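You operate a simulated robot arm through the tools that you are given. There is no shell and no other tool. Be economical: measure what you need, move in short steps, check, and stop when the job is done.

The job below is to be done with a simulated robot arm. You get a single attempt, and the scene is never put back.

TASK
Wash the pink probe guard, rinse it under the carboy tap and rack it.
Fine: open the carboy vent first and leave it open; swish the silt off in the soap tub; run the tap till the soap is off and shut it. Set down upright: what you pick out.

The check looks at the end state, three seconds after you hand in, the way a careful person would. Anything else that was tipped, shoved, dropped, spilled or broken makes it a failure.

THE ROBOT
A 7-joint arm with a two-finger parallel gripper on a trunk, on a base that drives. Base frame: it is fixed to the floor where the robot stands at the start and does not move with it; the origin is under the middle of the robot, x ahead of it, y to its left, z up; the surface under the hand at the start is at about z = 0.8. Readings come in m, degrees, newtons and seconds.
With the tool pointing down near the work surface it reaches from about 0.2 to 0.72 m from the robot's upright axis, wherever it stands. Its first joint turns from -115.0 to 115.0 degrees. Places, roughly: carboy tap [0.5, 0, 1.1]; carboy vent [0.6, 0, 1.3]; grid under the carboy tap [0.5, 0.1, 0.8]; side tap of the carboy [0.7, 0.1, 1.1]; slats of the drying rack [0.3, -0.2, 0.8]; soap tub [-0.2, -1.6, 0.9]. Payload 3.91 kg.
Tool frame: the origin (TCP) lies between the finger pads and is the grasp point; the fingertips stand 0.03 m ahead of it; z points along the fingers, y is the line along which they close. The gripper opens to 0.11 m. The fingers are 0.02 m wide and 0.01 m thick; the gripper's body (0.048 by 0.112 m) begins 0.055 m behind the TCP.
Orientation is that of the tool frame in the base frame, as a unit quaternion [x, y, z, w]. With the fingers straight down and closing along the base's y, the tool's x points along the base's -x, its y along +y and its z along -z.

THE INTERFACE
- The arm moves only by the tool apply_moves. Its argument "rows" is a list of rows, each an object (a shift or turn left out is 0, a gripper value left out holds the last) with "delta_rot": the turn, a rotation vector about the tool's x, y, z in units of 180 degrees (1.0 is 180 degrees), a list of three; "offset": the shift along the tool's x, y, z in units of 200 mm (1.0 is 200 mm), a list of three; "jaw": the gripper command, from -1 (fully open) to 1 (shut), values between in proportion. In form: [{"delta_rot": [rx, ry, rz], "offset": [dx, dy, dz], "jaw": jaw}, ...]. A call has 1 to 10 rows; each row is the pose to reach, as a shift and turn from the pose commanded when the call began, along the tool's axes at that moment. A call with a number of a shift or a turn outside -1 to 1 is refused whole. Each row takes 0.2 s and may step no farther than 0.05 m and 8.6 degrees from the row before; otherwise, or with a gripper value out of range, the whole call is refused. Where a pose cannot be reached the arm comes as near as it can. A force on the tool above 40 N (or 10 N above the force at the start of the call, whichever is more), or a blocked arm, ends the call early, and 0.2 s more pass. Each finger travels about 0.108 m/s and halts on what it meets, pressing with about 32 N; the grip force reading is that of the motor and also rises with nothing between the fingers. The clock runs only during rows and for 0.2 s after the last one: add rows that repeat a pose to give the fingers time. It gives the time, the measured TCP pose, the force on the tool (base axes), the opening and the grip force at its end, in the units of the frame above (readings bear some noise), with the torque about the TCP (base axes, N m) and any sound that the robot's microphone picked up, and new pictures: "show" is both (left out), scene, wrist or none.
- Cameras (640 x 400 px; columns grow to the right, rows downward): "scene" is now at [0.0135, 0.1104, 1.7914]; the picture's right is [-0.50, -0.87, 0.00], its down [-0.59, 0.34, -0.73] and it looks along [0.63, -0.36, -0.69] (base axes); focal length 282 px, centre (320, 200). "wrist" rides on the gripper at [0.072, 0.017, -0.103] in the tool frame; the picture's right is [-0.23, 0.97, 0.00], its down [-0.76, -0.18, -0.62] and it looks along [-0.61, -0.14, 0.78] (tool axes); focal length 222 px, centre (320, 200). There is no depth. A picture from a camera that has moved, and an enlarged one, comes with that camera's place and axes in the base frame and with its lens.
- slide_trunk(by): slides the trunk up (or, below 0, down) by that many m; the arm and the scene camera ride with it, the base frame stays. It gives what a move gives, with no picture.
- base_move(legs): drives the robot by 1 to 6 legs, each [ahead, turn to the left] in m and degrees, along the robot's own axes; the way and the turn of a leg run together, so that a leg with both is an arc; at most 1.5 m and 180 degrees a leg. The arm and the cameras ride along, it lands a little off, and it stops where it bumps. It gives what a move gives, and a new picture of the scene camera.
- aim_head(pan, tilt): turns the head with the scene camera to pan (to the left, within 155 degrees either way) and tilt (down, from -29 to 69), counted from straight ahead of the robot. It gives what a move gives, and a new picture of the scene camera.
- close_up(camera, box): a new picture of the part [left, top, right, bottom] of that camera's present view, enlarged. The clock stands still meanwhile.
- hand_in(): hands the job in; it is judged then, once.

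Work in short steps. Places have to be worked out from the pictures, the camera data and where the tool is seen: move nearer, look again, correct. Check each grasp and each placing, and mend what went wrong. You have 120 turns and 260 pictures in all, those below and enlarged ones among them. Open the gripper and draw the arm clear of the work before you hand the job in, unless the task says otherwise; then end with one line.

The tools are called after "Call:" by a JSON object that holds its "op" and its "data". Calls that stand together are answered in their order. apply_moves: Moves the arm, as the interface text tells. Its arguments: {"type":"object","properties":{"rows":{"type":"array"},"show":{"type":"string","enum":["both","scene","wrist","none"]}},"required":["rows"]} The other tools are called the same way: slide_trunk (by) slides the trunk up or down; base_move (legs) drives the base; aim_head (pan, tilt) turns the head that bears the scene camera; close_up (camera, box) takes an enlarged picture of a part of a camera's view; hand_in () hands the job in.

At the start:

```text
time_s: 0.0
tcp_pos: [0.3256, -0.2312, 1.5324]
ee_rot: [0.0, 1.0, 0.001, 0.0]
wrist_force: [-0.1, -0.5, 0.5]
wrist_torque: [0.01, -0.01, 0.03]
grip_width: 0.1103
grip_force: 0.1
trunk travel left (down, up): [-0.9, 0.09]
robot x, y, heading: [0.0008, -0.0018, -0.1]
head pan, tilt: [-30.0, 43.4]
```

scene: 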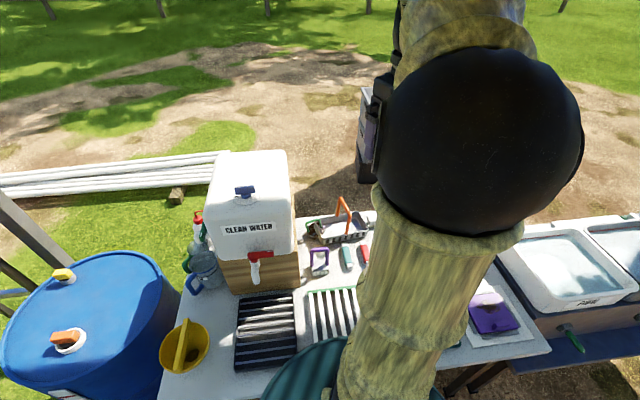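
wrist: 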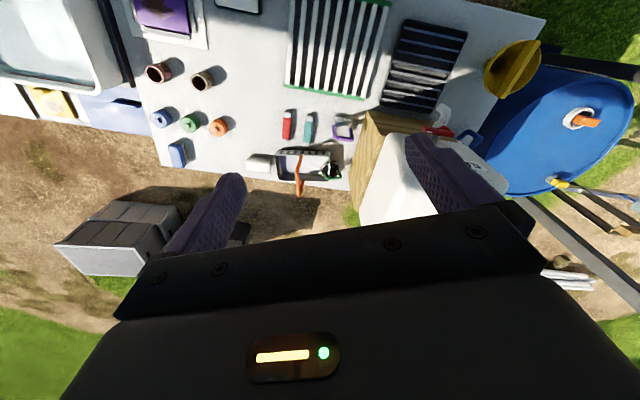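

The pictures show the table with the carboy, grid, rack and various objects, but not clearly a pink guard. I look around with the head and enlarge the wrist view first.

Call:
{"op": "close_up", "data": {"camera": "wrist", "box": [120, 0, 360, 180]}}

Call:
{"op": "close_up", "data": {"camera": "scene", "box": [150, 140, 400, 400]}}

Call:
{"op": "aim_head", "data": {"pan": -80, "tilt": 40}}

```text
2.22 times, centred on (240, 90) of wrist
camera zoom: at [0.2524, -0.2125, 1.6354], right [0.23, 0.97, 0.0], down [0.76, -0.18, 0.62], along [0.61, -0.14, -0.78], focal length 494 px, centre (498, 444)
```

zoom: 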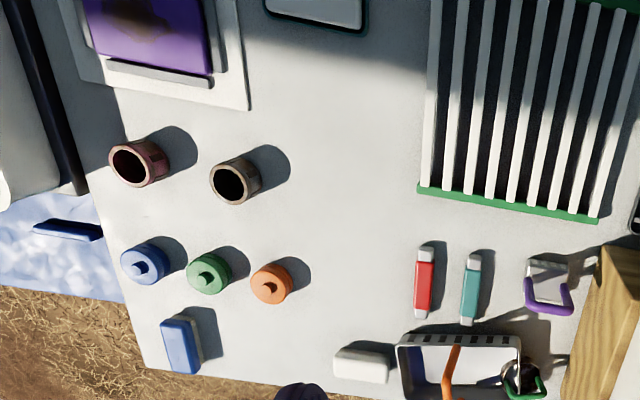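

```text
1.54 times, centred on (275, 270) of scene
camera zoom: at [0.0135, 0.1104, 1.7914], right [-0.5, -0.87, 0.0], down [-0.59, 0.34, -0.73], along [0.63, -0.36, -0.69], focal length 434 px, centre (389, 92)
```

zoom: 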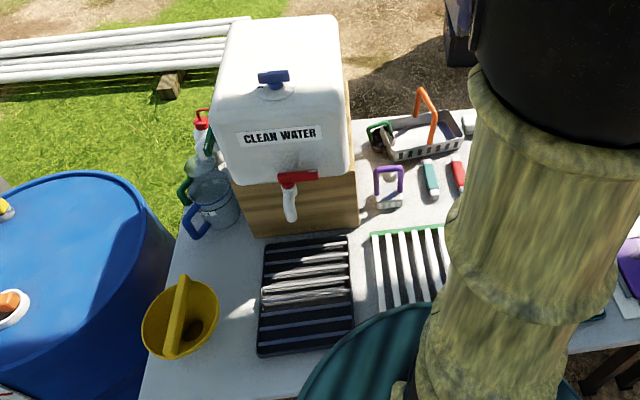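

```text
time_s: 1.2
tcp_pos: [0.3245, -0.2302, 1.5327]
ee_rot: [0.0, 1.0, 0.0, 0.0]
wrist_force: [-0.2, -0.3, -0.2]
wrist_torque: [-0.02, 0.0, 0.02]
grip_width: 0.1101
grip_force: 0.0
trunk travel left (down, up): [-0.9, 0.09]
robot x, y, heading: [-0.0028, 0.0004, 0.0]
head pan, tilt: [-80.0, 40.0]
camera scene: at [-0.0431, 0.068, 1.7964], right [-0.98, -0.17, 0.0], down [-0.11, 0.63, -0.77], along [0.13, -0.75, -0.64], focal length 282 px, centre (320, 200)
```

scene: 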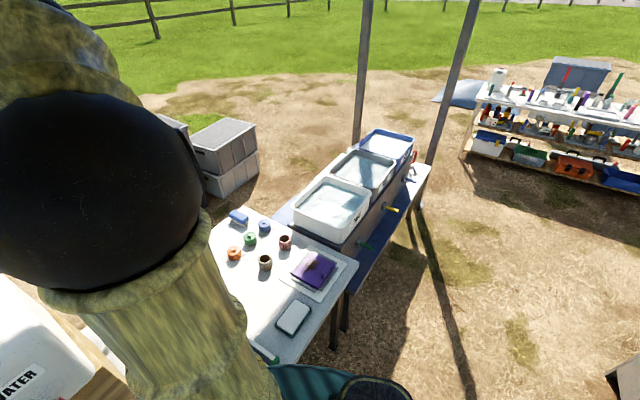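

The two cuplike things near (285,240) and (265,262) look like guards, one reddish. The soap tub is, by its coordinates, the far blue one. I enlarge.

Call:
{"op": "close_up", "data": {"camera": "scene", "box": [210, 200, 360, 340]}}

Call:
{"op": "close_up", "data": {"camera": "scene", "box": [270, 110, 450, 260]}}

Call:
{"op": "close_up", "data": {"camera": "scene", "box": [440, 40, 640, 220]}}

```text
2.86 times, centred on (285, 270) of scene
camera zoom: at [-0.0431, 0.068, 1.7964], right [-0.98, -0.17, 0.0], down [-0.11, 0.63, -0.77], along [0.13, -0.75, -0.64], focal length 806 px, centre (420, 0)
```

zoom: 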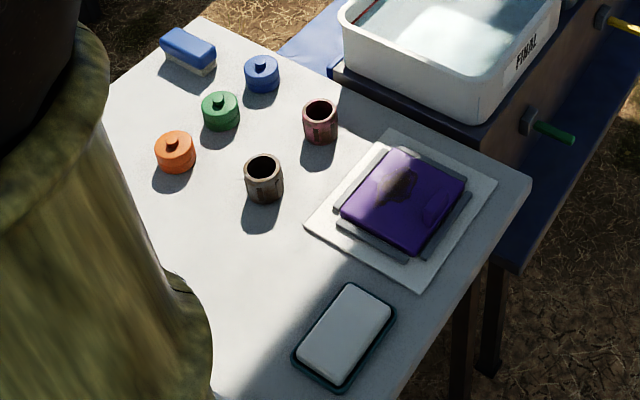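

```text
2.67 times, centred on (360, 185) of scene
camera zoom: at [-0.0431, 0.068, 1.7964], right [-0.98, -0.17, 0.0], down [-0.11, 0.63, -0.77], along [0.13, -0.75, -0.64], focal length 752 px, centre (213, 240)
```

zoom: 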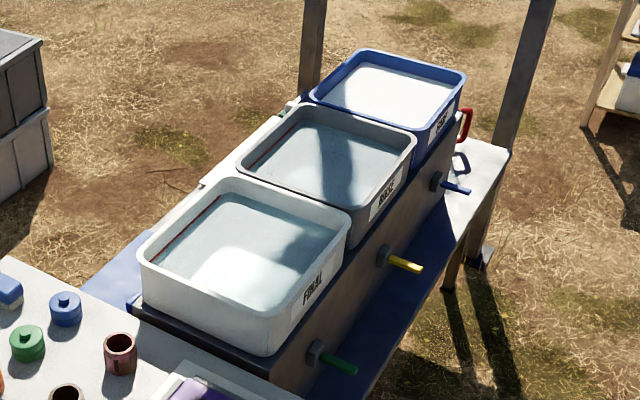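

```text
2.22 times, centred on (540, 130) of scene
camera zoom: at [-0.0431, 0.068, 1.7964], right [-0.98, -0.17, 0.0], down [-0.11, 0.63, -0.77], along [0.13, -0.75, -0.64], focal length 627 px, centre (-169, 356)
```

zoom: 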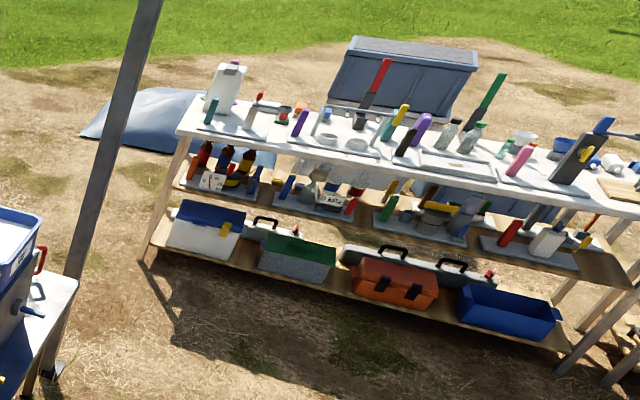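

The reddish cup at about (0.26, -0.74) is the pink guard. The tubs read FINAL, RINSE and a third one I take for soap. Now I look at the carboy's vent and tap.

Call:
{"op": "aim_head", "data": {"pan": 5, "tilt": 45}}

Call:
{"op": "close_up", "data": {"camera": "scene", "box": [260, 60, 440, 240]}}

Call:
{"op": "close_up", "data": {"camera": "wrist", "box": [350, 80, 530, 200]}}

```text
time_s: 2.8
tcp_pos: [0.3254, -0.2311, 1.5323]
ee_rot: [0.0, 1.0, 0.0, 0.0]
wrist_force: [1.2, -0.1, -0.3]
wrist_torque: [0.0, -0.03, -0.02]
grip_width: 0.1101
grip_force: 0.0
trunk travel left (down, up): [-0.9, 0.09]
robot x, y, heading: [0.0009, -0.0009, -0.3]
head pan, tilt: [5.0, 45.0]
camera scene: at [0.023, 0.1587, 1.7891], right [0.09, -1.0, 0.0], down [-0.7, -0.06, -0.71], along [0.7, 0.06, -0.71], focal length 282 px, centre (320, 200)
```

scene: 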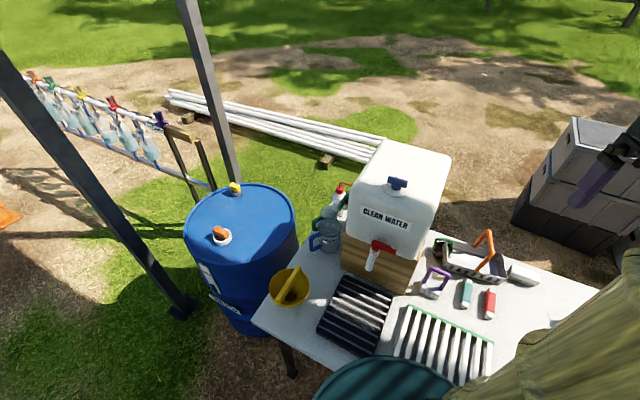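

```text
2.22 times, centred on (350, 150) of scene
camera zoom: at [0.023, 0.1587, 1.7891], right [0.09, -1.0, 0.0], down [-0.7, -0.06, -0.71], along [0.7, 0.06, -0.71], focal length 627 px, centre (253, 311)
```

zoom: 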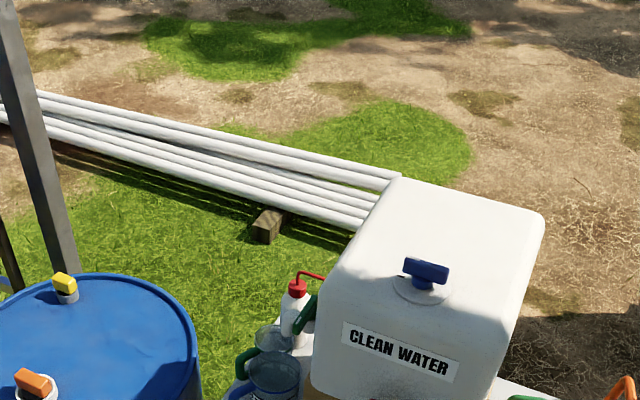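

```text
3.33 times, centred on (440, 140) of wrist
camera zoom: at [0.2524, -0.2126, 1.6354], right [0.23, 0.97, 0.0], down [0.76, -0.18, 0.62], along [0.61, -0.14, -0.78], focal length 740 px, centre (-80, 400)
```

zoom: 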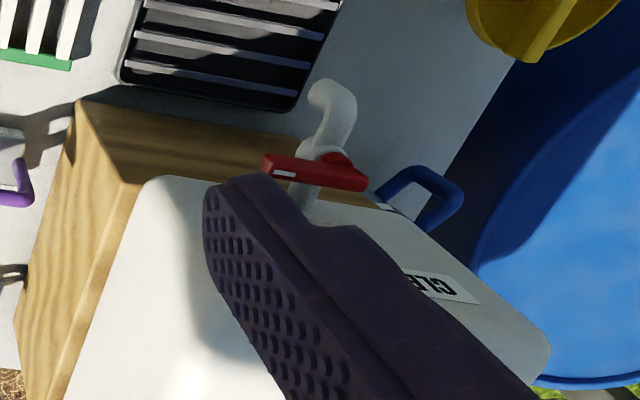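

The vent is a blue bar on the carboy's top, bar roughly along y, near (0.58, 0.01, 1.3). I move the hand above it and look.

Call:
{"op": "apply_moves", "data": {"rows": [{"offset": [-0.14, 0.14, 0.06]}, {"offset": [-0.28, 0.28, 0.12]}, {"offset": [-0.42, 0.42, 0.18]}, {"offset": [-0.56, 0.56, 0.24]}, {"offset": [-0.7, 0.7, 0.3]}, {"offset": [-0.84, 0.84, 0.36]}, {"offset": [-0.98, 0.98, 0.42]}, {"offset": [-1.0, 1.0, 0.5]}], "show": "both"}}

Call:
{"op": "close_up", "data": {"camera": "wrist", "box": [220, 120, 420, 260]}}

```text
time_s: 4.6
tcp_pos: [0.5254, -0.0306, 1.4325]
ee_rot: [0.0, 1.0, 0.0, -0.001]
wrist_force: [-0.6, 0.3, -0.3]
wrist_torque: [-0.03, 0.01, 0.02]
grip_width: 0.1099
grip_force: 0.1
trunk travel left (down, up): [-0.9, 0.09]
robot x, y, heading: [0.0016, -0.002, -0.2]
head pan, tilt: [5.0, 45.0]
camera scene: at [0.0224, 0.1583, 1.7892], right [0.09, -1.0, 0.0], down [-0.7, -0.06, -0.71], along [0.7, 0.06, -0.71], focal length 282 px, centre (320, 200)
camera wrist: at [0.4528, -0.0125, 1.5357], right [0.23, 0.97, 0.0], down [0.76, -0.18, 0.62], along [0.61, -0.14, -0.78], focal length 222 px, centre (320, 200)
```

scene: 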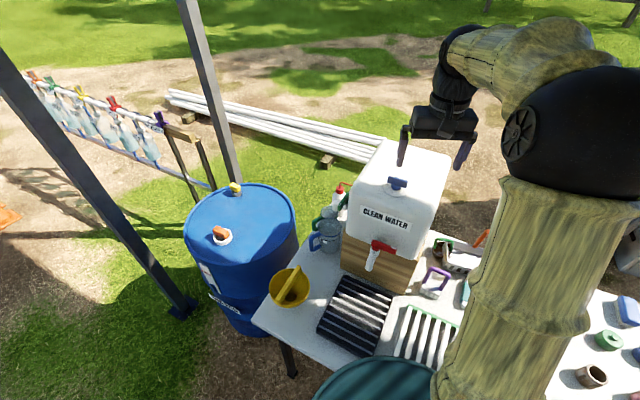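
wrist: 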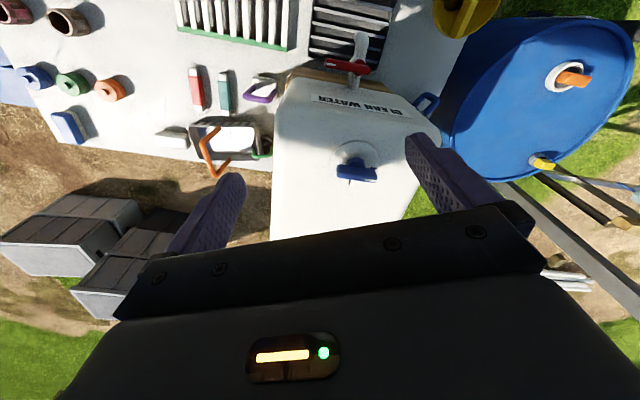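

```text
2.86 times, centred on (320, 190) of wrist
camera zoom: at [0.4528, -0.0125, 1.5357], right [0.23, 0.97, 0.0], down [0.76, -0.18, 0.62], along [0.61, -0.14, -0.78], focal length 635 px, centre (320, 229)
```

zoom: 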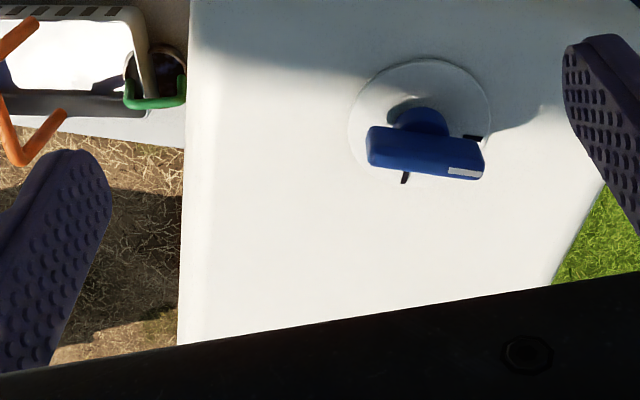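

The knob has a white pointer at its +y end, sitting on a black mark, and a second mark lies at +x, so it opens by a quarter turn clockwise seen from above. I pre-turn the hand by -90° and centre it above the knob.

Call:
{"op": "apply_moves", "data": {"rows": [{"delta_rot": [0, 0, -0.047], "offset": [-0.1, 0.04, 0], "jaw": 0}, {"delta_rot": [0, 0, -0.094], "offset": [-0.2, 0.08, 0]}, {"delta_rot": [0, 0, -0.141], "offset": [-0.3, 0.12, 0]}, {"delta_rot": [0, 0, -0.188], "offset": [-0.4, 0.15, 0]}, {"delta_rot": [0, 0, -0.235], "offset": [-0.4, 0.15, 0]}, {"delta_rot": [0, 0, -0.282], "offset": [-0.4, 0.15, 0]}, {"delta_rot": [0, 0, -0.329], "offset": [-0.4, 0.15, 0]}, {"delta_rot": [0, 0, -0.376], "offset": [-0.4, 0.15, 0]}, {"delta_rot": [0, 0, -0.423], "offset": [-0.4, 0.15, 0]}, {"delta_rot": [0, 0, -0.47], "offset": [-0.4, 0.15, 0]}], "show": "none"}}

Call:
{"op": "apply_moves", "data": {"rows": [{"delta_rot": [0, 0, -0.03], "offset": [0, 0, 0.2]}, {"delta_rot": [0, 0, -0.03], "offset": [0, 0, 0.35]}], "show": "both"}}

Call:
{"op": "close_up", "data": {"camera": "wrist", "box": [220, 120, 420, 260]}}

Call:
{"op": "close_up", "data": {"camera": "scene", "box": [340, 90, 460, 210]}}

```text
time_s: 6.8
tcp_pos: [0.6056, -0.0001, 1.432]
ee_rot: [-0.674, 0.739, 0.0, -0.001]
wrist_force: [0.0, 0.1, -0.3]
wrist_torque: [0.01, -0.02, 0.02]
grip_width: 0.0551
grip_force: 0.0
trunk travel left (down, up): [-0.9, 0.09]
robot x, y, heading: [0.0029, -0.001, -0.3]
head pan, tilt: [5.0, 45.0]
```

```text
time_s: 7.4
tcp_pos: [0.6048, -0.0008, 1.3614]
ee_rot: [0.708, -0.706, 0.0, 0.0]
wrist_force: [0.2, 0.4, -0.2]
wrist_torque: [-0.01, 0.0, -0.01]
grip_width: 0.0551
grip_force: 0.0
trunk travel left (down, up): [-0.9, 0.09]
robot x, y, heading: [0.0015, -0.0001, 0.1]
head pan, tilt: [5.0, 45.0]
camera scene: at [0.0234, 0.159, 1.7891], right [0.09, -1.0, 0.0], down [-0.7, -0.06, -0.71], along [0.7, 0.06, -0.71], focal length 282 px, centre (320, 200)
camera wrist: at [0.5882, -0.0715, 1.464], right [-0.97, 0.23, 0.0], down [0.18, 0.76, 0.62], along [0.14, 0.61, -0.78], focal length 222 px, centre (320, 200)
```

scene: 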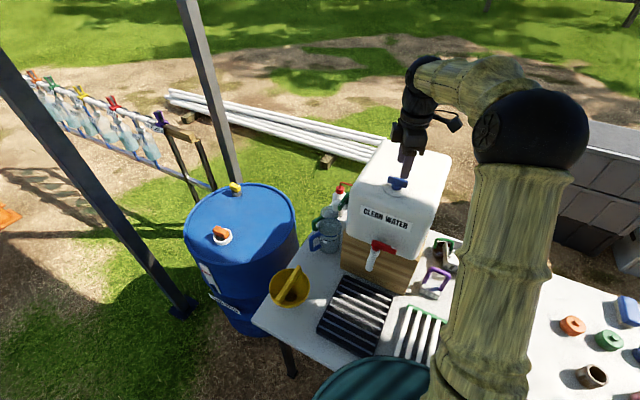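
wrist: 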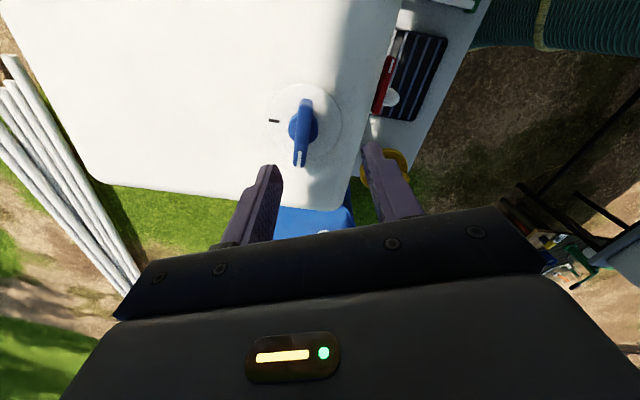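

```text
2.86 times, centred on (320, 190) of wrist
camera zoom: at [0.5882, -0.0715, 1.464], right [-0.97, 0.23, 0.0], down [0.18, 0.76, 0.62], along [0.14, 0.61, -0.78], focal length 635 px, centre (320, 229)
```

zoom: 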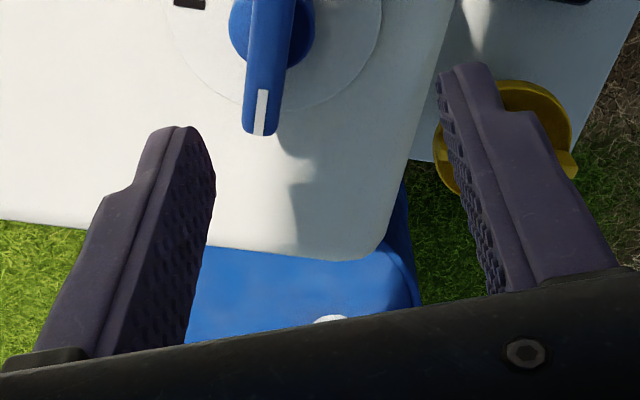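

```text
3.33 times, centred on (400, 150) of scene
camera zoom: at [0.0234, 0.159, 1.7891], right [0.09, -1.0, 0.0], down [-0.7, -0.06, -0.71], along [0.7, 0.06, -0.71], focal length 940 px, centre (53, 367)
```

zoom: 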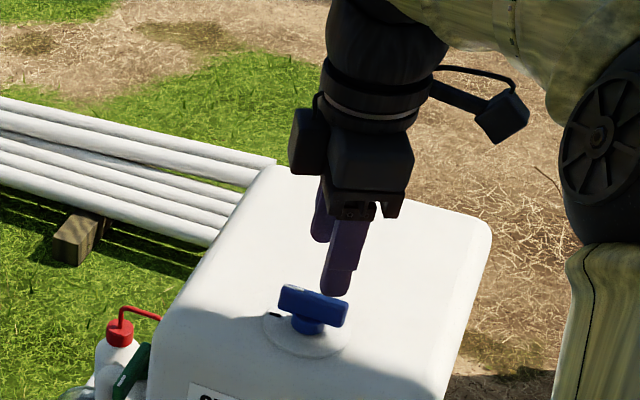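

The bar seems tilted some 15–20° from y. I take an enlarged look to measure its ends.

Call:
{"op": "close_up", "data": {"camera": "wrist", "box": [240, 70, 380, 180]}}

```text
3.64 times, centred on (310, 125) of wrist
camera zoom: at [0.5882, -0.0715, 1.464], right [-0.97, 0.23, 0.0], down [0.18, 0.76, 0.62], along [0.14, 0.61, -0.78], focal length 808 px, centre (356, 473)
```

zoom: 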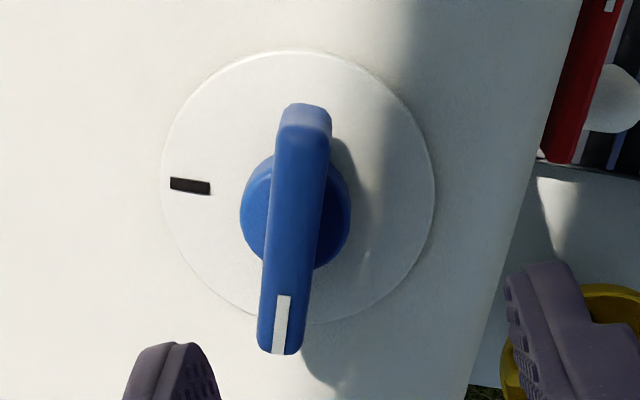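

Bar centre works out to about (0.617, -0.006), top near 1.30, tilted ~17° clockwise from y. I align and lower in two steps, with the fingers open.

Call:
{"op": "apply_moves", "data": {"rows": [{"delta_rot": [0, 0, 0.045], "offset": [0.027, -0.055, 0]}, {"delta_rot": [0, 0, 0.09], "offset": [0.027, -0.055, 0]}, {"delta_rot": [0, 0, 0.09], "offset": [0.027, -0.055, 0.1]}, {"delta_rot": [0, 0, 0.09], "offset": [0.027, -0.055, 0.18]}], "show": "wrist"}}

Call:
{"op": "close_up", "data": {"camera": "wrist", "box": [220, 100, 420, 240]}}

Call:
{"op": "close_up", "data": {"camera": "scene", "box": [360, 140, 440, 210]}}

```text
time_s: 8.4
tcp_pos: [0.6157, -0.0061, 1.3236]
ee_rot: [-0.599, 0.8, 0.001, 0.0]
wrist_force: [0.9, 0.5, -0.4]
wrist_torque: [0.0, -0.02, -0.01]
grip_width: 0.0547
grip_force: 0.1
trunk travel left (down, up): [-0.9, 0.09]
robot x, y, heading: [-0.0027, -0.0015, -0.1]
head pan, tilt: [5.0, 45.0]
camera wrist: at [0.5793, -0.0694, 1.4282], right [-0.87, 0.49, 0.0], down [0.38, 0.68, 0.62], along [0.31, 0.54, -0.78], focal length 222 px, centre (320, 200)
```

wrist: 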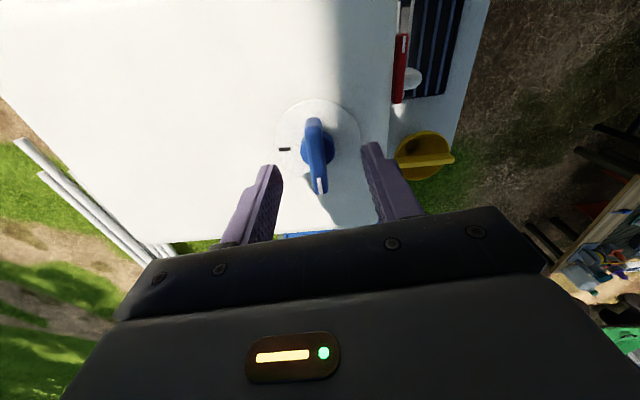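

```text
2.86 times, centred on (320, 170) of wrist
camera zoom: at [0.5793, -0.0694, 1.4282], right [-0.87, 0.49, 0.0], down [0.38, 0.68, 0.62], along [0.31, 0.54, -0.78], focal length 635 px, centre (320, 286)
```

zoom: 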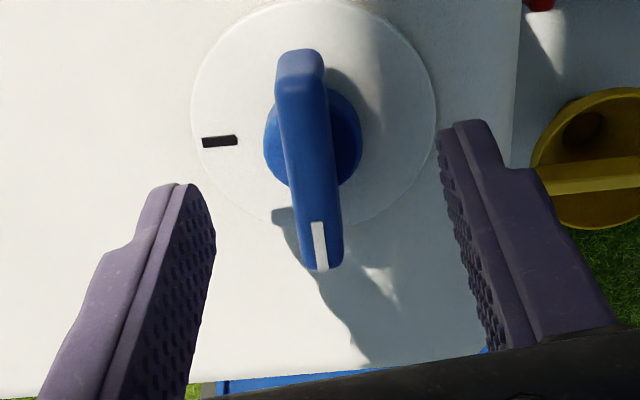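

```text
5.71 times, centred on (400, 175) of scene
camera zoom: at [0.0229, 0.159, 1.7891], right [0.09, -1.0, 0.0], down [-0.7, -0.06, -0.71], along [0.7, 0.06, -0.71], focal length 1612 px, centre (-137, 343)
```

zoom: 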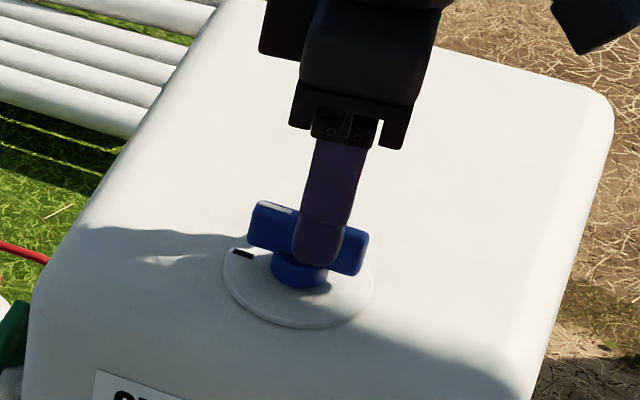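

Bar top is at about z 1.295 and its tilt nearer 24°. I turn 7° further, lower to TCP z≈1.309 and close gently.

Call:
{"op": "apply_moves", "data": {"rows": [{"delta_rot": [0, 0, 0.04], "offset": [0.01, 0, 0]}, {"delta_rot": [0, 0, 0.04], "offset": [0.01, 0, 0.075]}, {"delta_rot": [0, 0, 0.04], "offset": [0.01, 0, 0.075], "jaw": 1}, {"delta_rot": [0, 0, 0.04], "offset": [0.01, 0, 0.075], "jaw": 1}, {"delta_rot": [0, 0, 0.04], "offset": [0.01, 0, 0.075], "jaw": 1}], "show": "wrist"}}

Call:
{"op": "close_up", "data": {"camera": "wrist", "box": [220, 100, 420, 240]}}

```text
time_s: 9.6
tcp_pos: [0.6186, -0.0099, 1.3103]
ee_rot: [-0.549, 0.836, 0.0, 0.0]
wrist_force: [10.3, -3.6, 2.6]
wrist_torque: [-0.15, -0.41, -0.09]
grip_width: 0.0118
grip_force: 44.9
trunk travel left (down, up): [-0.9, 0.09]
robot x, y, heading: [-0.001, 0.0023, 0.0]
head pan, tilt: [5.0, 45.0]
camera wrist: at [0.5729, -0.0674, 1.4134], right [-0.8, 0.6, 0.0], down [0.47, 0.63, 0.62], along [0.37, 0.5, -0.78], focal length 222 px, centre (320, 200)
```

wrist: 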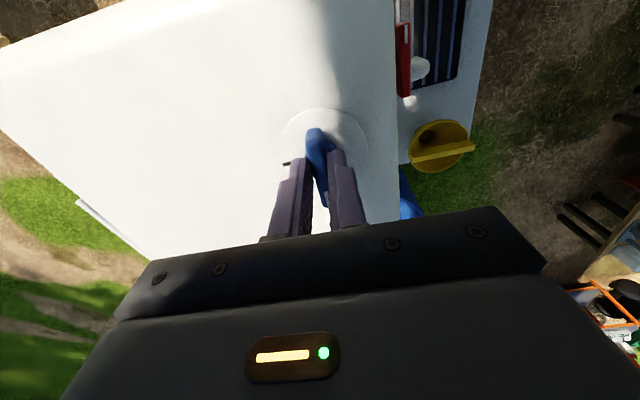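

```text
2.86 times, centred on (320, 170) of wrist
camera zoom: at [0.5729, -0.0674, 1.4134], right [-0.8, 0.6, 0.0], down [0.47, 0.63, 0.62], along [0.37, 0.5, -0.78], focal length 635 px, centre (320, 286)
```

zoom: 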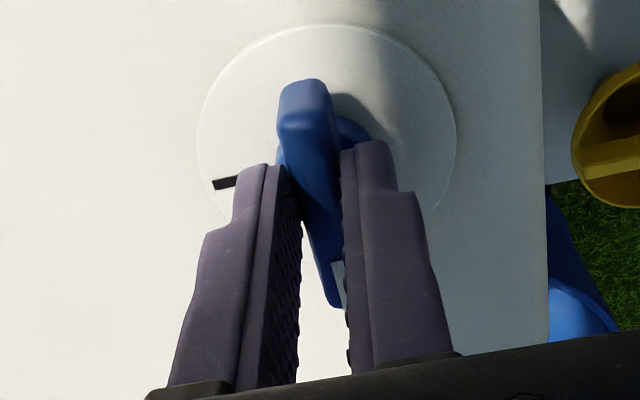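

The bar is gripped (0.0118 m). Now I twist clockwise in steps, watching forces.

Call:
{"op": "apply_moves", "data": {"rows": [{"delta_rot": [0, 0, 0.045], "offset": [0, 0, 0]}, {"delta_rot": [0, 0, 0.09]}, {"delta_rot": [0, 0, 0.135]}, {"delta_rot": [0, 0, 0.18]}, {"delta_rot": [0, 0, 0.225]}], "show": "wrist"}}

```text
time_s: 10.8
tcp_pos: [0.6142, -0.0062, 1.3093]
ee_rot: [-0.225, 0.974, 0.001, -0.002]
wrist_force: [-9.4, 7.1, -10.6]
wrist_torque: [0.59, -0.71, 0.06]
grip_width: 0.0119
grip_force: 45.8
trunk travel left (down, up): [-0.9, 0.09]
robot x, y, heading: [0.0008, -0.002, 0.1]
head pan, tilt: [5.0, 45.0]
camera wrist: at [0.5415, -0.0207, 1.4137], right [-0.22, 0.97, 0.0], down [0.76, 0.17, 0.62], along [0.6, 0.14, -0.78], focal length 222 px, centre (320, 200)
```

wrist: 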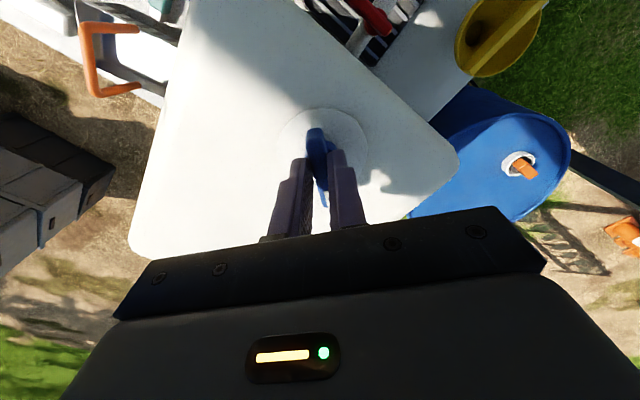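

The knob follows with small forces. I turn on to a total of about 90°.

Call:
{"op": "apply_moves", "data": {"rows": [{"delta_rot": [0, 0, 0.045]}, {"delta_rot": [0, 0, 0.09]}, {"delta_rot": [0, 0, 0.135]}, {"delta_rot": [0, 0, 0.18]}, {"delta_rot": [0, 0, 0.225]}, {"delta_rot": [0, 0, 0.265]}], "show": "wrist"}}

Call:
{"op": "close_up", "data": {"camera": "wrist", "box": [220, 80, 420, 220]}}

```text
time_s: 12.3
tcp_pos: [0.6134, 0.0011, 1.3105]
ee_rot: [0.184, 0.983, 0.004, -0.004]
wrist_force: [-2.9, 12.7, -0.4]
wrist_torque: [0.55, 0.15, 0.08]
grip_width: 0.0118
grip_force: 45.3
trunk travel left (down, up): [-0.9, 0.09]
robot x, y, heading: [0.0031, 0.0004, 0.1]
head pan, tilt: [5.0, 45.0]
stopped in row 6: the force on the tool passed its limit at 40 N (the readings are from after the stop); the commanded pose is now the measured one
camera wrist: at [0.5526, 0.0428, 1.4143], right [0.56, 0.83, 0.01], down [0.65, -0.45, 0.61], along [0.51, -0.34, -0.79], focal length 222 px, centre (320, 200)
```

wrist: 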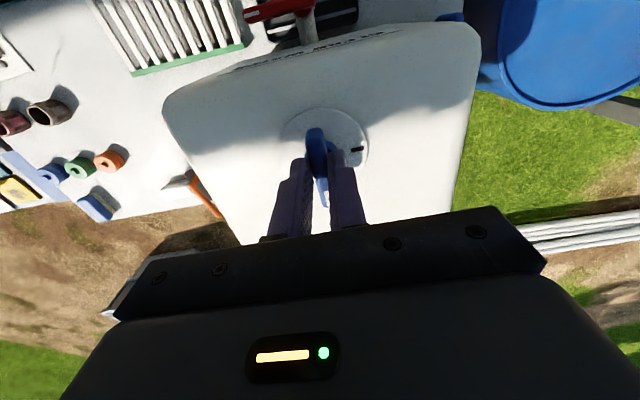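

```text
2.86 times, centred on (320, 150) of wrist
camera zoom: at [0.5526, 0.0428, 1.4143], right [0.56, 0.83, 0.01], down [0.65, -0.45, 0.61], along [0.51, -0.34, -0.79], focal length 635 px, centre (320, 343)
```

zoom: 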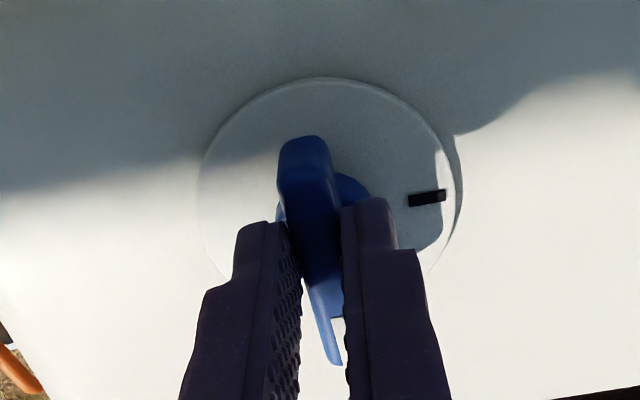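

It has turned about 88° and met its stop: the bar now points at the second mark. I let go and rise straight up.

Call:
{"op": "apply_moves", "data": {"rows": [{"jaw": 0}, {"jaw": 0}, {"jaw": 0, "offset": [0, 0, -0.2]}, {"jaw": 0, "offset": [0, 0, -0.4]}, {"jaw": 0, "offset": [0, 0, -0.6]}], "show": "both"}}

Call:
{"op": "close_up", "data": {"camera": "wrist", "box": [220, 80, 420, 220]}}

Call:
{"op": "close_up", "data": {"camera": "scene", "box": [340, 130, 460, 290]}}

```text
time_s: 13.5
tcp_pos: [0.6161, -0.0037, 1.4302]
ee_rot: [0.185, 0.983, 0.003, -0.002]
wrist_force: [-0.1, -0.8, -0.4]
wrist_torque: [-0.01, -0.02, -0.02]
grip_width: 0.0549
grip_force: 0.0
trunk travel left (down, up): [-0.9, 0.09]
robot x, y, heading: [0.0037, -0.0035, -0.1]
head pan, tilt: [5.0, 45.0]
camera scene: at [0.0223, 0.1587, 1.7891], right [0.09, -1.0, 0.0], down [-0.7, -0.06, -0.71], along [0.7, 0.06, -0.71], focal length 282 px, centre (320, 200)
camera wrist: at [0.5541, 0.0387, 1.5346], right [0.57, 0.82, 0.0], down [0.65, -0.45, 0.62], along [0.51, -0.35, -0.79], focal length 222 px, centre (320, 200)
```

scene: 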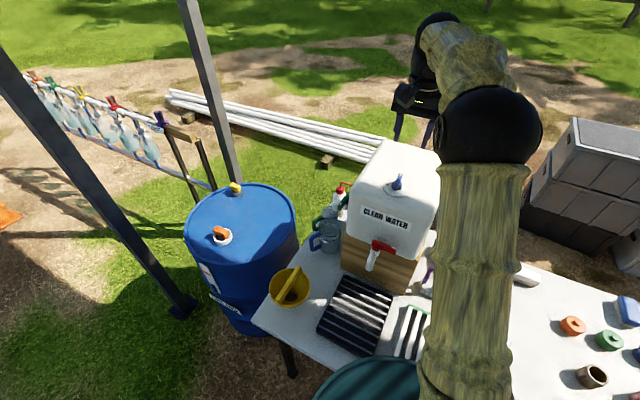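
wrist: 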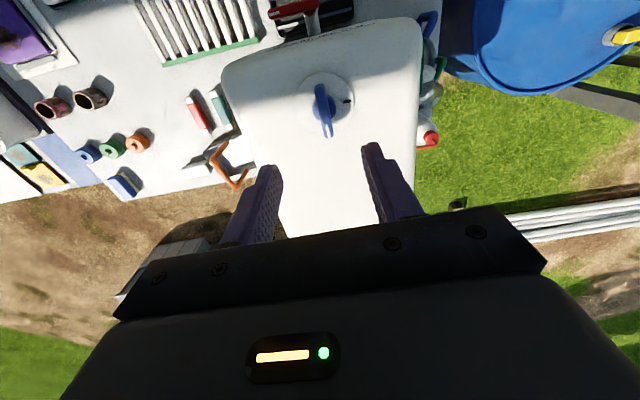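

```text
2.86 times, centred on (320, 150) of wrist
camera zoom: at [0.5541, 0.0387, 1.5346], right [0.57, 0.82, 0.0], down [0.65, -0.45, 0.62], along [0.51, -0.35, -0.79], focal length 635 px, centre (320, 343)
```

zoom: 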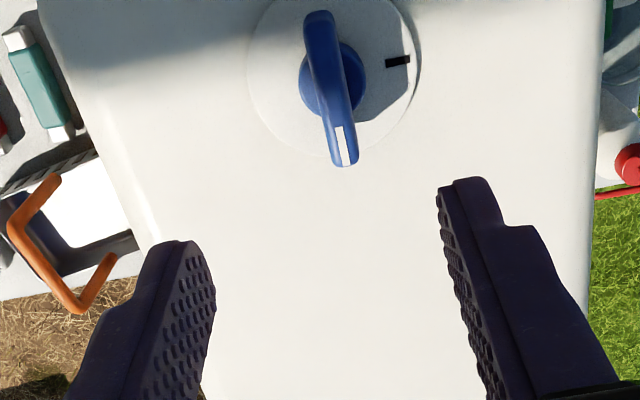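

```text
2.50 times, centred on (400, 210) of scene
camera zoom: at [0.0223, 0.1587, 1.7891], right [0.09, -1.0, 0.0], down [-0.7, -0.06, -0.71], along [0.7, 0.06, -0.71], focal length 705 px, centre (120, 175)
```

zoom: 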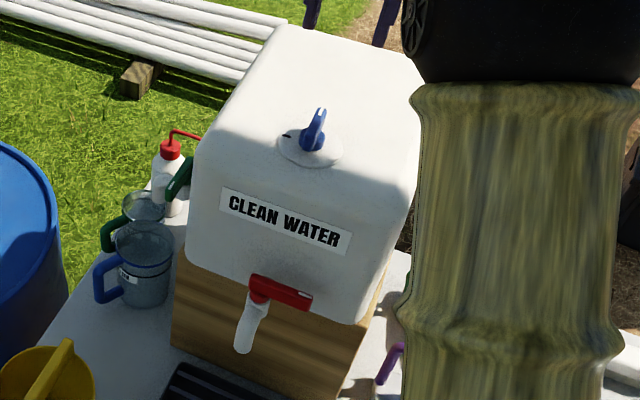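

The vent is open, pointer on the second mark. I bring the arm back to its stowed pose before driving along the table's slanted edge (edge direction about heading -118°).

Call:
{"op": "apply_moves", "data": {"rows": [{"delta_rot": [0, 0, -0.04], "offset": [0.1, -0.15, -0.1]}, {"delta_rot": [0, 0, -0.08], "offset": [0.25, -0.3, -0.2]}, {"delta_rot": [0, 0, -0.11], "offset": [0.4, -0.45, -0.3]}, {"delta_rot": [0, 0, -0.11], "offset": [0.55, -0.6, -0.4]}, {"delta_rot": [0, 0, -0.11], "offset": [0.7, -0.7, -0.5]}, {"delta_rot": [0, 0, -0.11], "offset": [0.85, -0.8, -0.5]}, {"delta_rot": [0, 0, -0.11], "offset": [0.95, -0.9, -0.5]}], "show": "none"}}

Call:
{"op": "base_move", "data": {"legs": [[0, -121]]}}

```text
time_s: 15.1
tcp_pos: [0.3704, -0.1034, 1.5297]
ee_rot: [0.014, 1.0, 0.003, -0.003]
wrist_force: [-0.8, 1.1, 0.2]
wrist_torque: [-0.03, -0.02, 0.01]
grip_width: 0.0551
grip_force: 0.2
trunk travel left (down, up): [-0.9, 0.09]
robot x, y, heading: [-0.0005, -0.0005, -0.0]
head pan, tilt: [5.0, 45.0]
```

```text
time_s: 22.9
tcp_pos: [-0.2828, -0.2653, 1.53]
ee_rot: [0.879, 0.477, 0.003, 0.001]
wrist_force: [-0.4, 0.0, 0.4]
wrist_torque: [0.01, 0.0, -0.03]
grip_width: 0.0551
grip_force: 0.1
trunk travel left (down, up): [-0.9, 0.09]
robot x, y, heading: [0.0013, -0.0015, -121.5]
head pan, tilt: [5.0, 45.0]
camera scene: at [0.1275, -0.1028, 1.7891], right [-0.9, 0.44, 0.0], down [0.31, 0.63, -0.71], along [-0.31, -0.63, -0.71], focal length 282 px, centre (320, 200)
```

scene: 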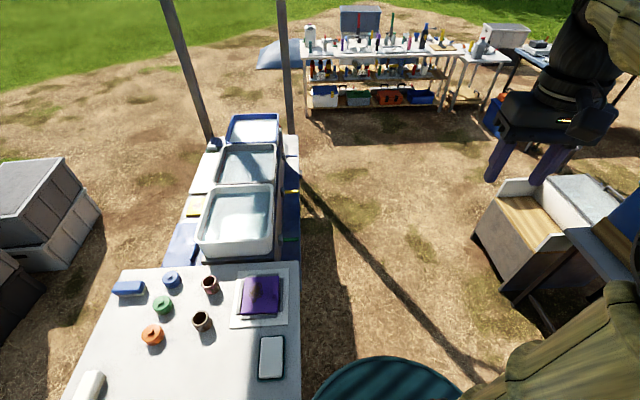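

Clear view of the lane along the table; guard confirmed at about (0.26, -0.74). I drive 0.42 m ahead and turn the head left to see it.

Call:
{"op": "base_move", "data": {"legs": [[0.42, 0]]}}

Call:
{"op": "aim_head", "data": {"pan": 70, "tilt": 50}}

Call:
{"op": "close_up", "data": {"camera": "scene", "box": [240, 120, 480, 300]}}

```text
time_s: 25.9
tcp_pos: [-0.5021, -0.6269, 1.5289]
ee_rot: [0.879, 0.477, 0.004, 0.001]
wrist_force: [-0.2, 0.6, 0.7]
wrist_torque: [0.01, -0.03, 0.0]
grip_width: 0.0551
grip_force: 0.0
trunk travel left (down, up): [-0.9, 0.09]
robot x, y, heading: [-0.222, -0.3634, -121.7]
head pan, tilt: [5.0, 45.0]
camera scene: at [-0.0933, -0.4656, 1.7891], right [-0.9, 0.44, 0.0], down [0.31, 0.63, -0.71], along [-0.31, -0.63, -0.71], focal length 282 px, centre (320, 200)
```

scene: 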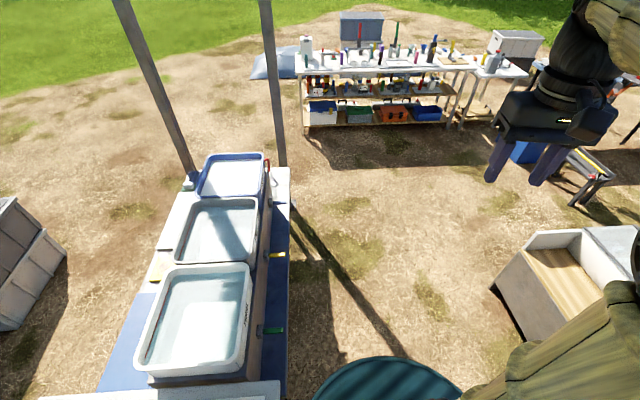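

```text
time_s: 27.2
tcp_pos: [-0.5033, -0.6264, 1.5299]
ee_rot: [0.879, 0.478, 0.003, 0.0]
wrist_force: [-0.2, 0.6, -0.4]
wrist_torque: [-0.03, -0.03, -0.02]
grip_width: 0.0553
grip_force: 0.0
trunk travel left (down, up): [-0.9, 0.09]
robot x, y, heading: [-0.2165, -0.361, -121.1]
head pan, tilt: [70.0, 50.0]
camera scene: at [-0.0088, -0.4522, 1.7822], right [-0.78, -0.63, 0.0], down [-0.48, 0.6, -0.64], along [0.4, -0.5, -0.77], focal length 282 px, centre (320, 200)
```

scene: 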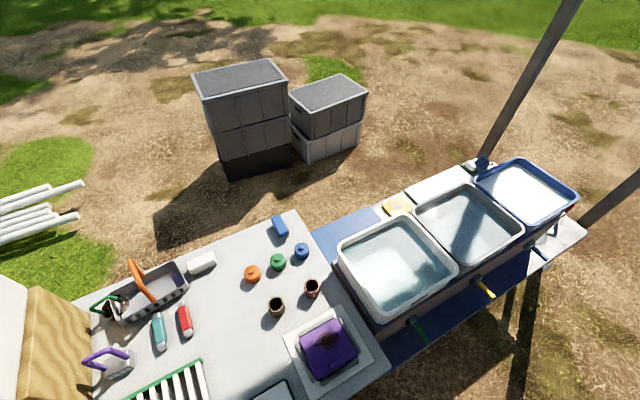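

```text
2.22 times, centred on (360, 210) of scene
camera zoom: at [-0.0088, -0.4522, 1.7822], right [-0.78, -0.63, 0.0], down [-0.48, 0.6, -0.64], along [0.4, -0.5, -0.77], focal length 627 px, centre (231, 178)
```

zoom: 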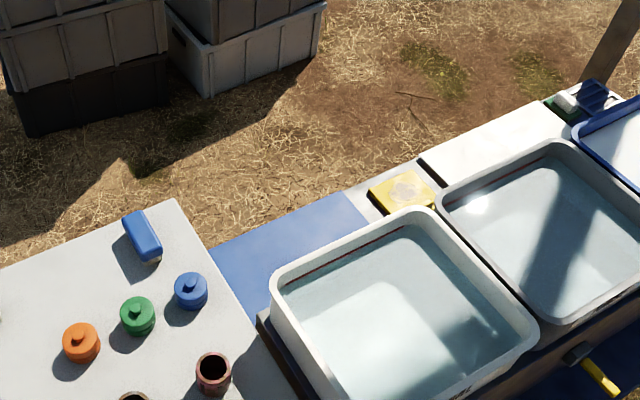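

Guard stays at about (0.256, -0.738), 0.60 m from the robot's axis. I turn the base left so the arm faces it.

Call:
{"op": "base_move", "data": {"legs": [[0, 92]]}}

Call:
{"op": "slide_trunk", "data": {"by": -0.35}}

Call:
{"op": "close_up", "data": {"camera": "wrist", "box": [0, 0, 640, 400]}}

```text
time_s: 33.3
tcp_pos: [0.0549, -0.6353, 1.5294]
ee_rot: [0.265, 0.964, 0.003, -0.003]
wrist_force: [-0.7, 0.2, -0.9]
wrist_torque: [-0.01, -0.01, 0.01]
grip_width: 0.055
grip_force: 0.1
trunk travel left (down, up): [-0.9, 0.09]
robot x, y, heading: [-0.2212, -0.3637, -29.0]
head pan, tilt: [70.0, 50.0]
camera scene: at [-0.1388, -0.1508, 1.7822], right [0.66, -0.75, 0.0], down [-0.58, -0.5, -0.64], along [0.48, 0.42, -0.77], focal length 282 px, centre (320, 200)
```

scene: 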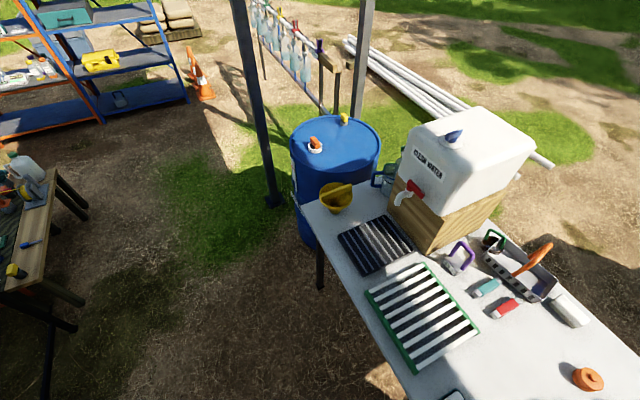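

```text
time_s: 36.7
tcp_pos: [0.0549, -0.633, 1.1801]
ee_rot: [0.264, 0.964, 0.003, -0.001]
wrist_force: [-0.7, 0.1, -0.1]
wrist_torque: [0.0, -0.01, 0.0]
grip_width: 0.055
grip_force: 0.0
trunk travel left (down, up): [-0.55, 0.44]
robot x, y, heading: [-0.2194, -0.3602, -29.4]
head pan, tilt: [70.0, 50.0]
```

```text
1.00 times, centred on (320, 200) of wrist (not enlarged: the box is as wide or as high as the picture)
camera zoom: at [0.0015, -0.5821, 1.2836], right [0.69, 0.72, 0.0], down [0.57, -0.55, 0.62], along [0.45, -0.43, -0.79], focal length 222 px, centre (320, 200)
```

zoom: 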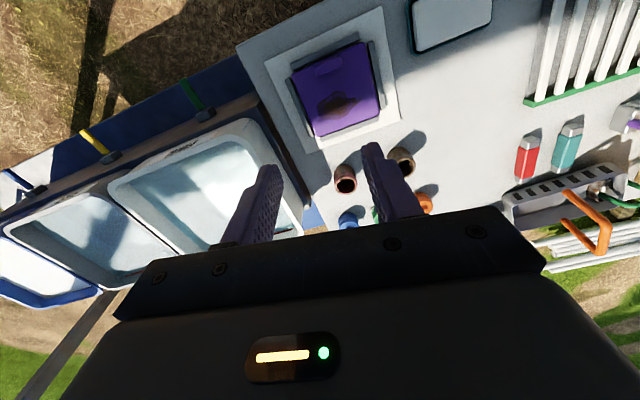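

Guard seen at about (0.25, -0.737). I open to ~0.085 m and move above it.

Call:
{"op": "aim_head", "data": {"pan": -5, "tilt": 55}}

Call:
{"op": "apply_moves", "data": {"rows": [{"offset": [-0.2, 0.01, 0.1], "jaw": -0.55}, {"offset": [-0.4, 0.02, 0.2]}, {"offset": [-0.6, 0.03, 0.3]}, {"offset": [-0.8, 0.04, 0.4]}, {"offset": [-1.0, 0.05, 0.5]}, {"offset": [-1.0, 0.055, 0.7]}], "show": "both"}}

Call:
{"op": "close_up", "data": {"camera": "wrist", "box": [220, 60, 420, 200]}}

```text
time_s: 38.2
tcp_pos: [0.055, -0.6347, 1.1794]
ee_rot: [0.265, 0.964, 0.004, -0.002]
wrist_force: [-0.2, -0.2, -0.1]
wrist_torque: [0.0, -0.01, 0.01]
grip_width: 0.0549
grip_force: 0.0
trunk travel left (down, up): [-0.55, 0.44]
robot x, y, heading: [-0.2206, -0.3602, -28.9]
head pan, tilt: [-5.0, 55.0]
camera scene: at [-0.1371, -0.2416, 1.4257], right [-0.56, -0.83, 0.0], down [-0.68, 0.46, -0.57], along [0.48, -0.32, -0.82], focal length 282 px, centre (320, 200)
```

scene: 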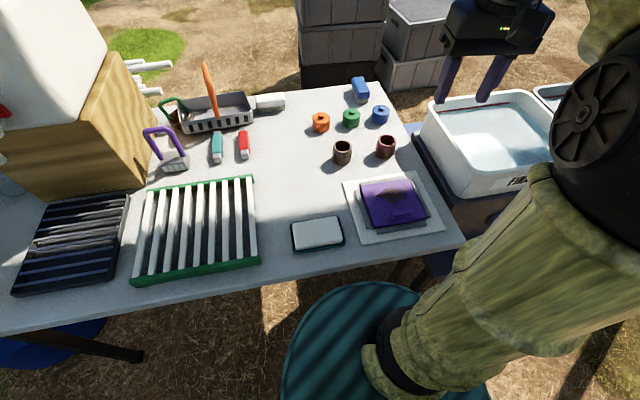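

```text
time_s: 39.6
tcp_pos: [0.2359, -0.7254, 1.0388]
ee_rot: [0.265, 0.964, 0.003, -0.002]
wrist_force: [-0.4, -0.3, 0.3]
wrist_torque: [0.02, 0.03, 0.02]
grip_width: 0.0852
grip_force: 0.0
trunk travel left (down, up): [-0.55, 0.44]
robot x, y, heading: [-0.2187, -0.3623, -28.9]
head pan, tilt: [-5.0, 55.0]
camera scene: at [-0.1368, -0.242, 1.4257], right [-0.56, -0.83, 0.0], down [-0.68, 0.46, -0.57], along [0.48, -0.32, -0.82], focal length 282 px, centre (320, 200)
camera wrist: at [0.1811, -0.6736, 1.1426], right [0.69, 0.72, 0.0], down [0.57, -0.55, 0.62], along [0.45, -0.43, -0.79], focal length 222 px, centre (320, 200)
```

scene: 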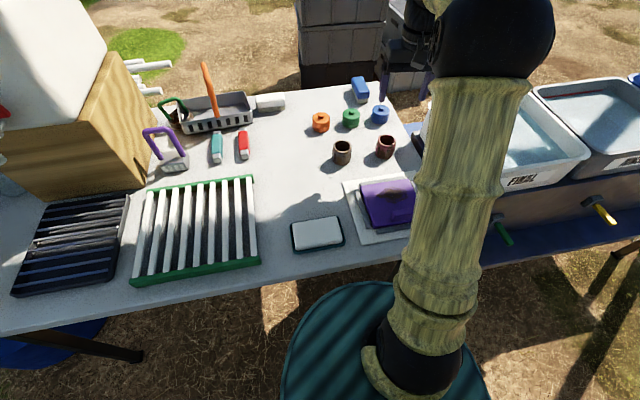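
wrist: 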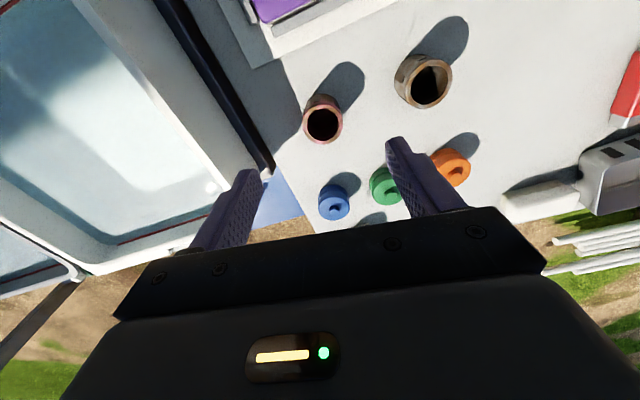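

```text
2.86 times, centred on (320, 130) of wrist
camera zoom: at [0.1811, -0.6736, 1.1426], right [0.69, 0.72, 0.0], down [0.57, -0.55, 0.62], along [0.45, -0.43, -0.79], focal length 635 px, centre (320, 400)
```

zoom: 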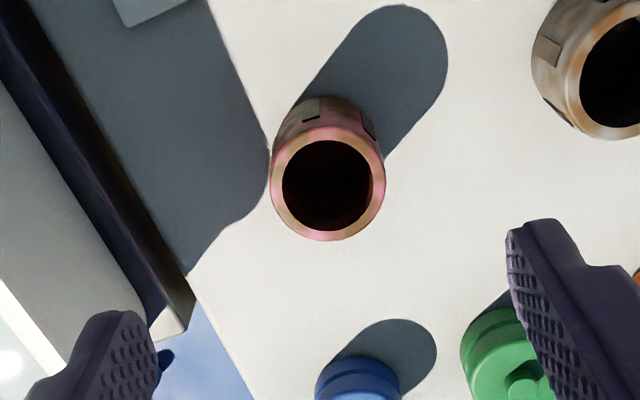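

Guard: diameter ≈0.05, top ≈0.85, centre ≈(0.256, -0.740). I align above and lower to z≈0.90 for a check.

Call:
{"op": "apply_moves", "data": {"rows": [{"offset": [-0.123, -0.012, 0.1]}, {"offset": [-0.123, -0.012, 0.3]}, {"offset": [-0.123, -0.012, 0.5]}, {"offset": [-0.123, -0.012, 0.68]}], "show": "wrist"}}

```text
time_s: 40.6
tcp_pos: [0.2529, -0.7398, 0.9007]
ee_rot: [0.265, 0.964, 0.003, -0.002]
wrist_force: [-0.1, -0.6, -0.4]
wrist_torque: [0.02, 0.01, -0.03]
grip_width: 0.0856
grip_force: 0.0
trunk travel left (down, up): [-0.55, 0.44]
robot x, y, heading: [-0.22, -0.3614, -28.9]
head pan, tilt: [-5.0, 55.0]
camera wrist: at [0.1992, -0.6877, 1.0056], right [0.69, 0.72, 0.0], down [0.57, -0.55, 0.62], along [0.45, -0.43, -0.79], focal length 222 px, centre (320, 200)
```

wrist: 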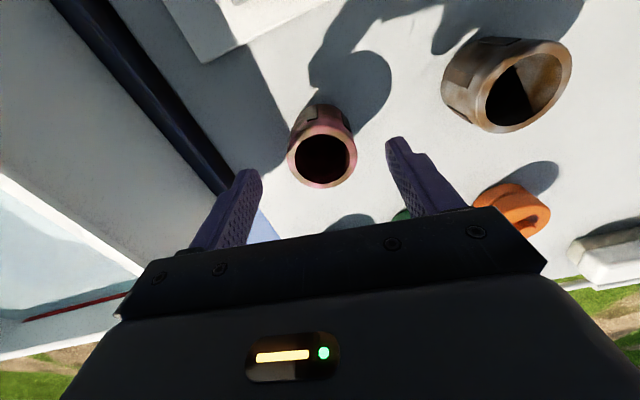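

The guard is centred between the fingers. I lower to z≈0.843 and close.

Call:
{"op": "apply_moves", "data": {"rows": [{"offset": [-0.022, 0, 0.15]}, {"offset": [-0.022, 0, 0.285]}, {"offset": [-0.022, 0, 0.285], "jaw": 1}, {"offset": [-0.022, 0, 0.285], "jaw": 1}, {"offset": [-0.022, 0, 0.285], "jaw": 1}], "show": "wrist"}}

```text
time_s: 41.8
tcp_pos: [0.2548, -0.7415, 0.8441]
ee_rot: [0.265, 0.964, 0.003, -0.002]
wrist_force: [0.3, -0.6, 0.2]
wrist_torque: [-0.04, -0.05, 0.0]
grip_width: 0.0523
grip_force: 32.4
trunk travel left (down, up): [-0.55, 0.44]
robot x, y, heading: [-0.2193, -0.3629, -29.0]
head pan, tilt: [-5.0, 55.0]
camera wrist: at [0.2023, -0.6896, 0.9489], right [0.69, 0.72, 0.0], down [0.57, -0.55, 0.62], along [0.45, -0.43, -0.79], focal length 222 px, centre (320, 200)
```

wrist: 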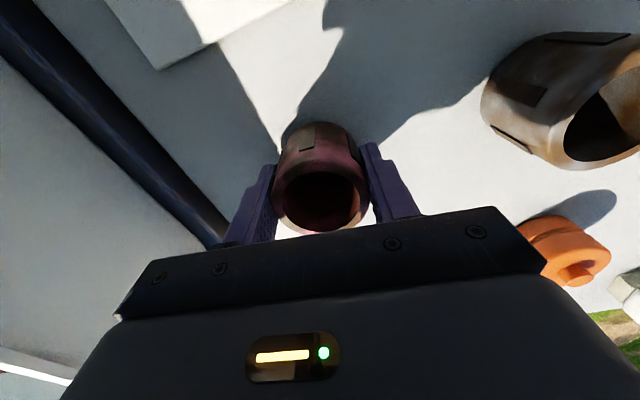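

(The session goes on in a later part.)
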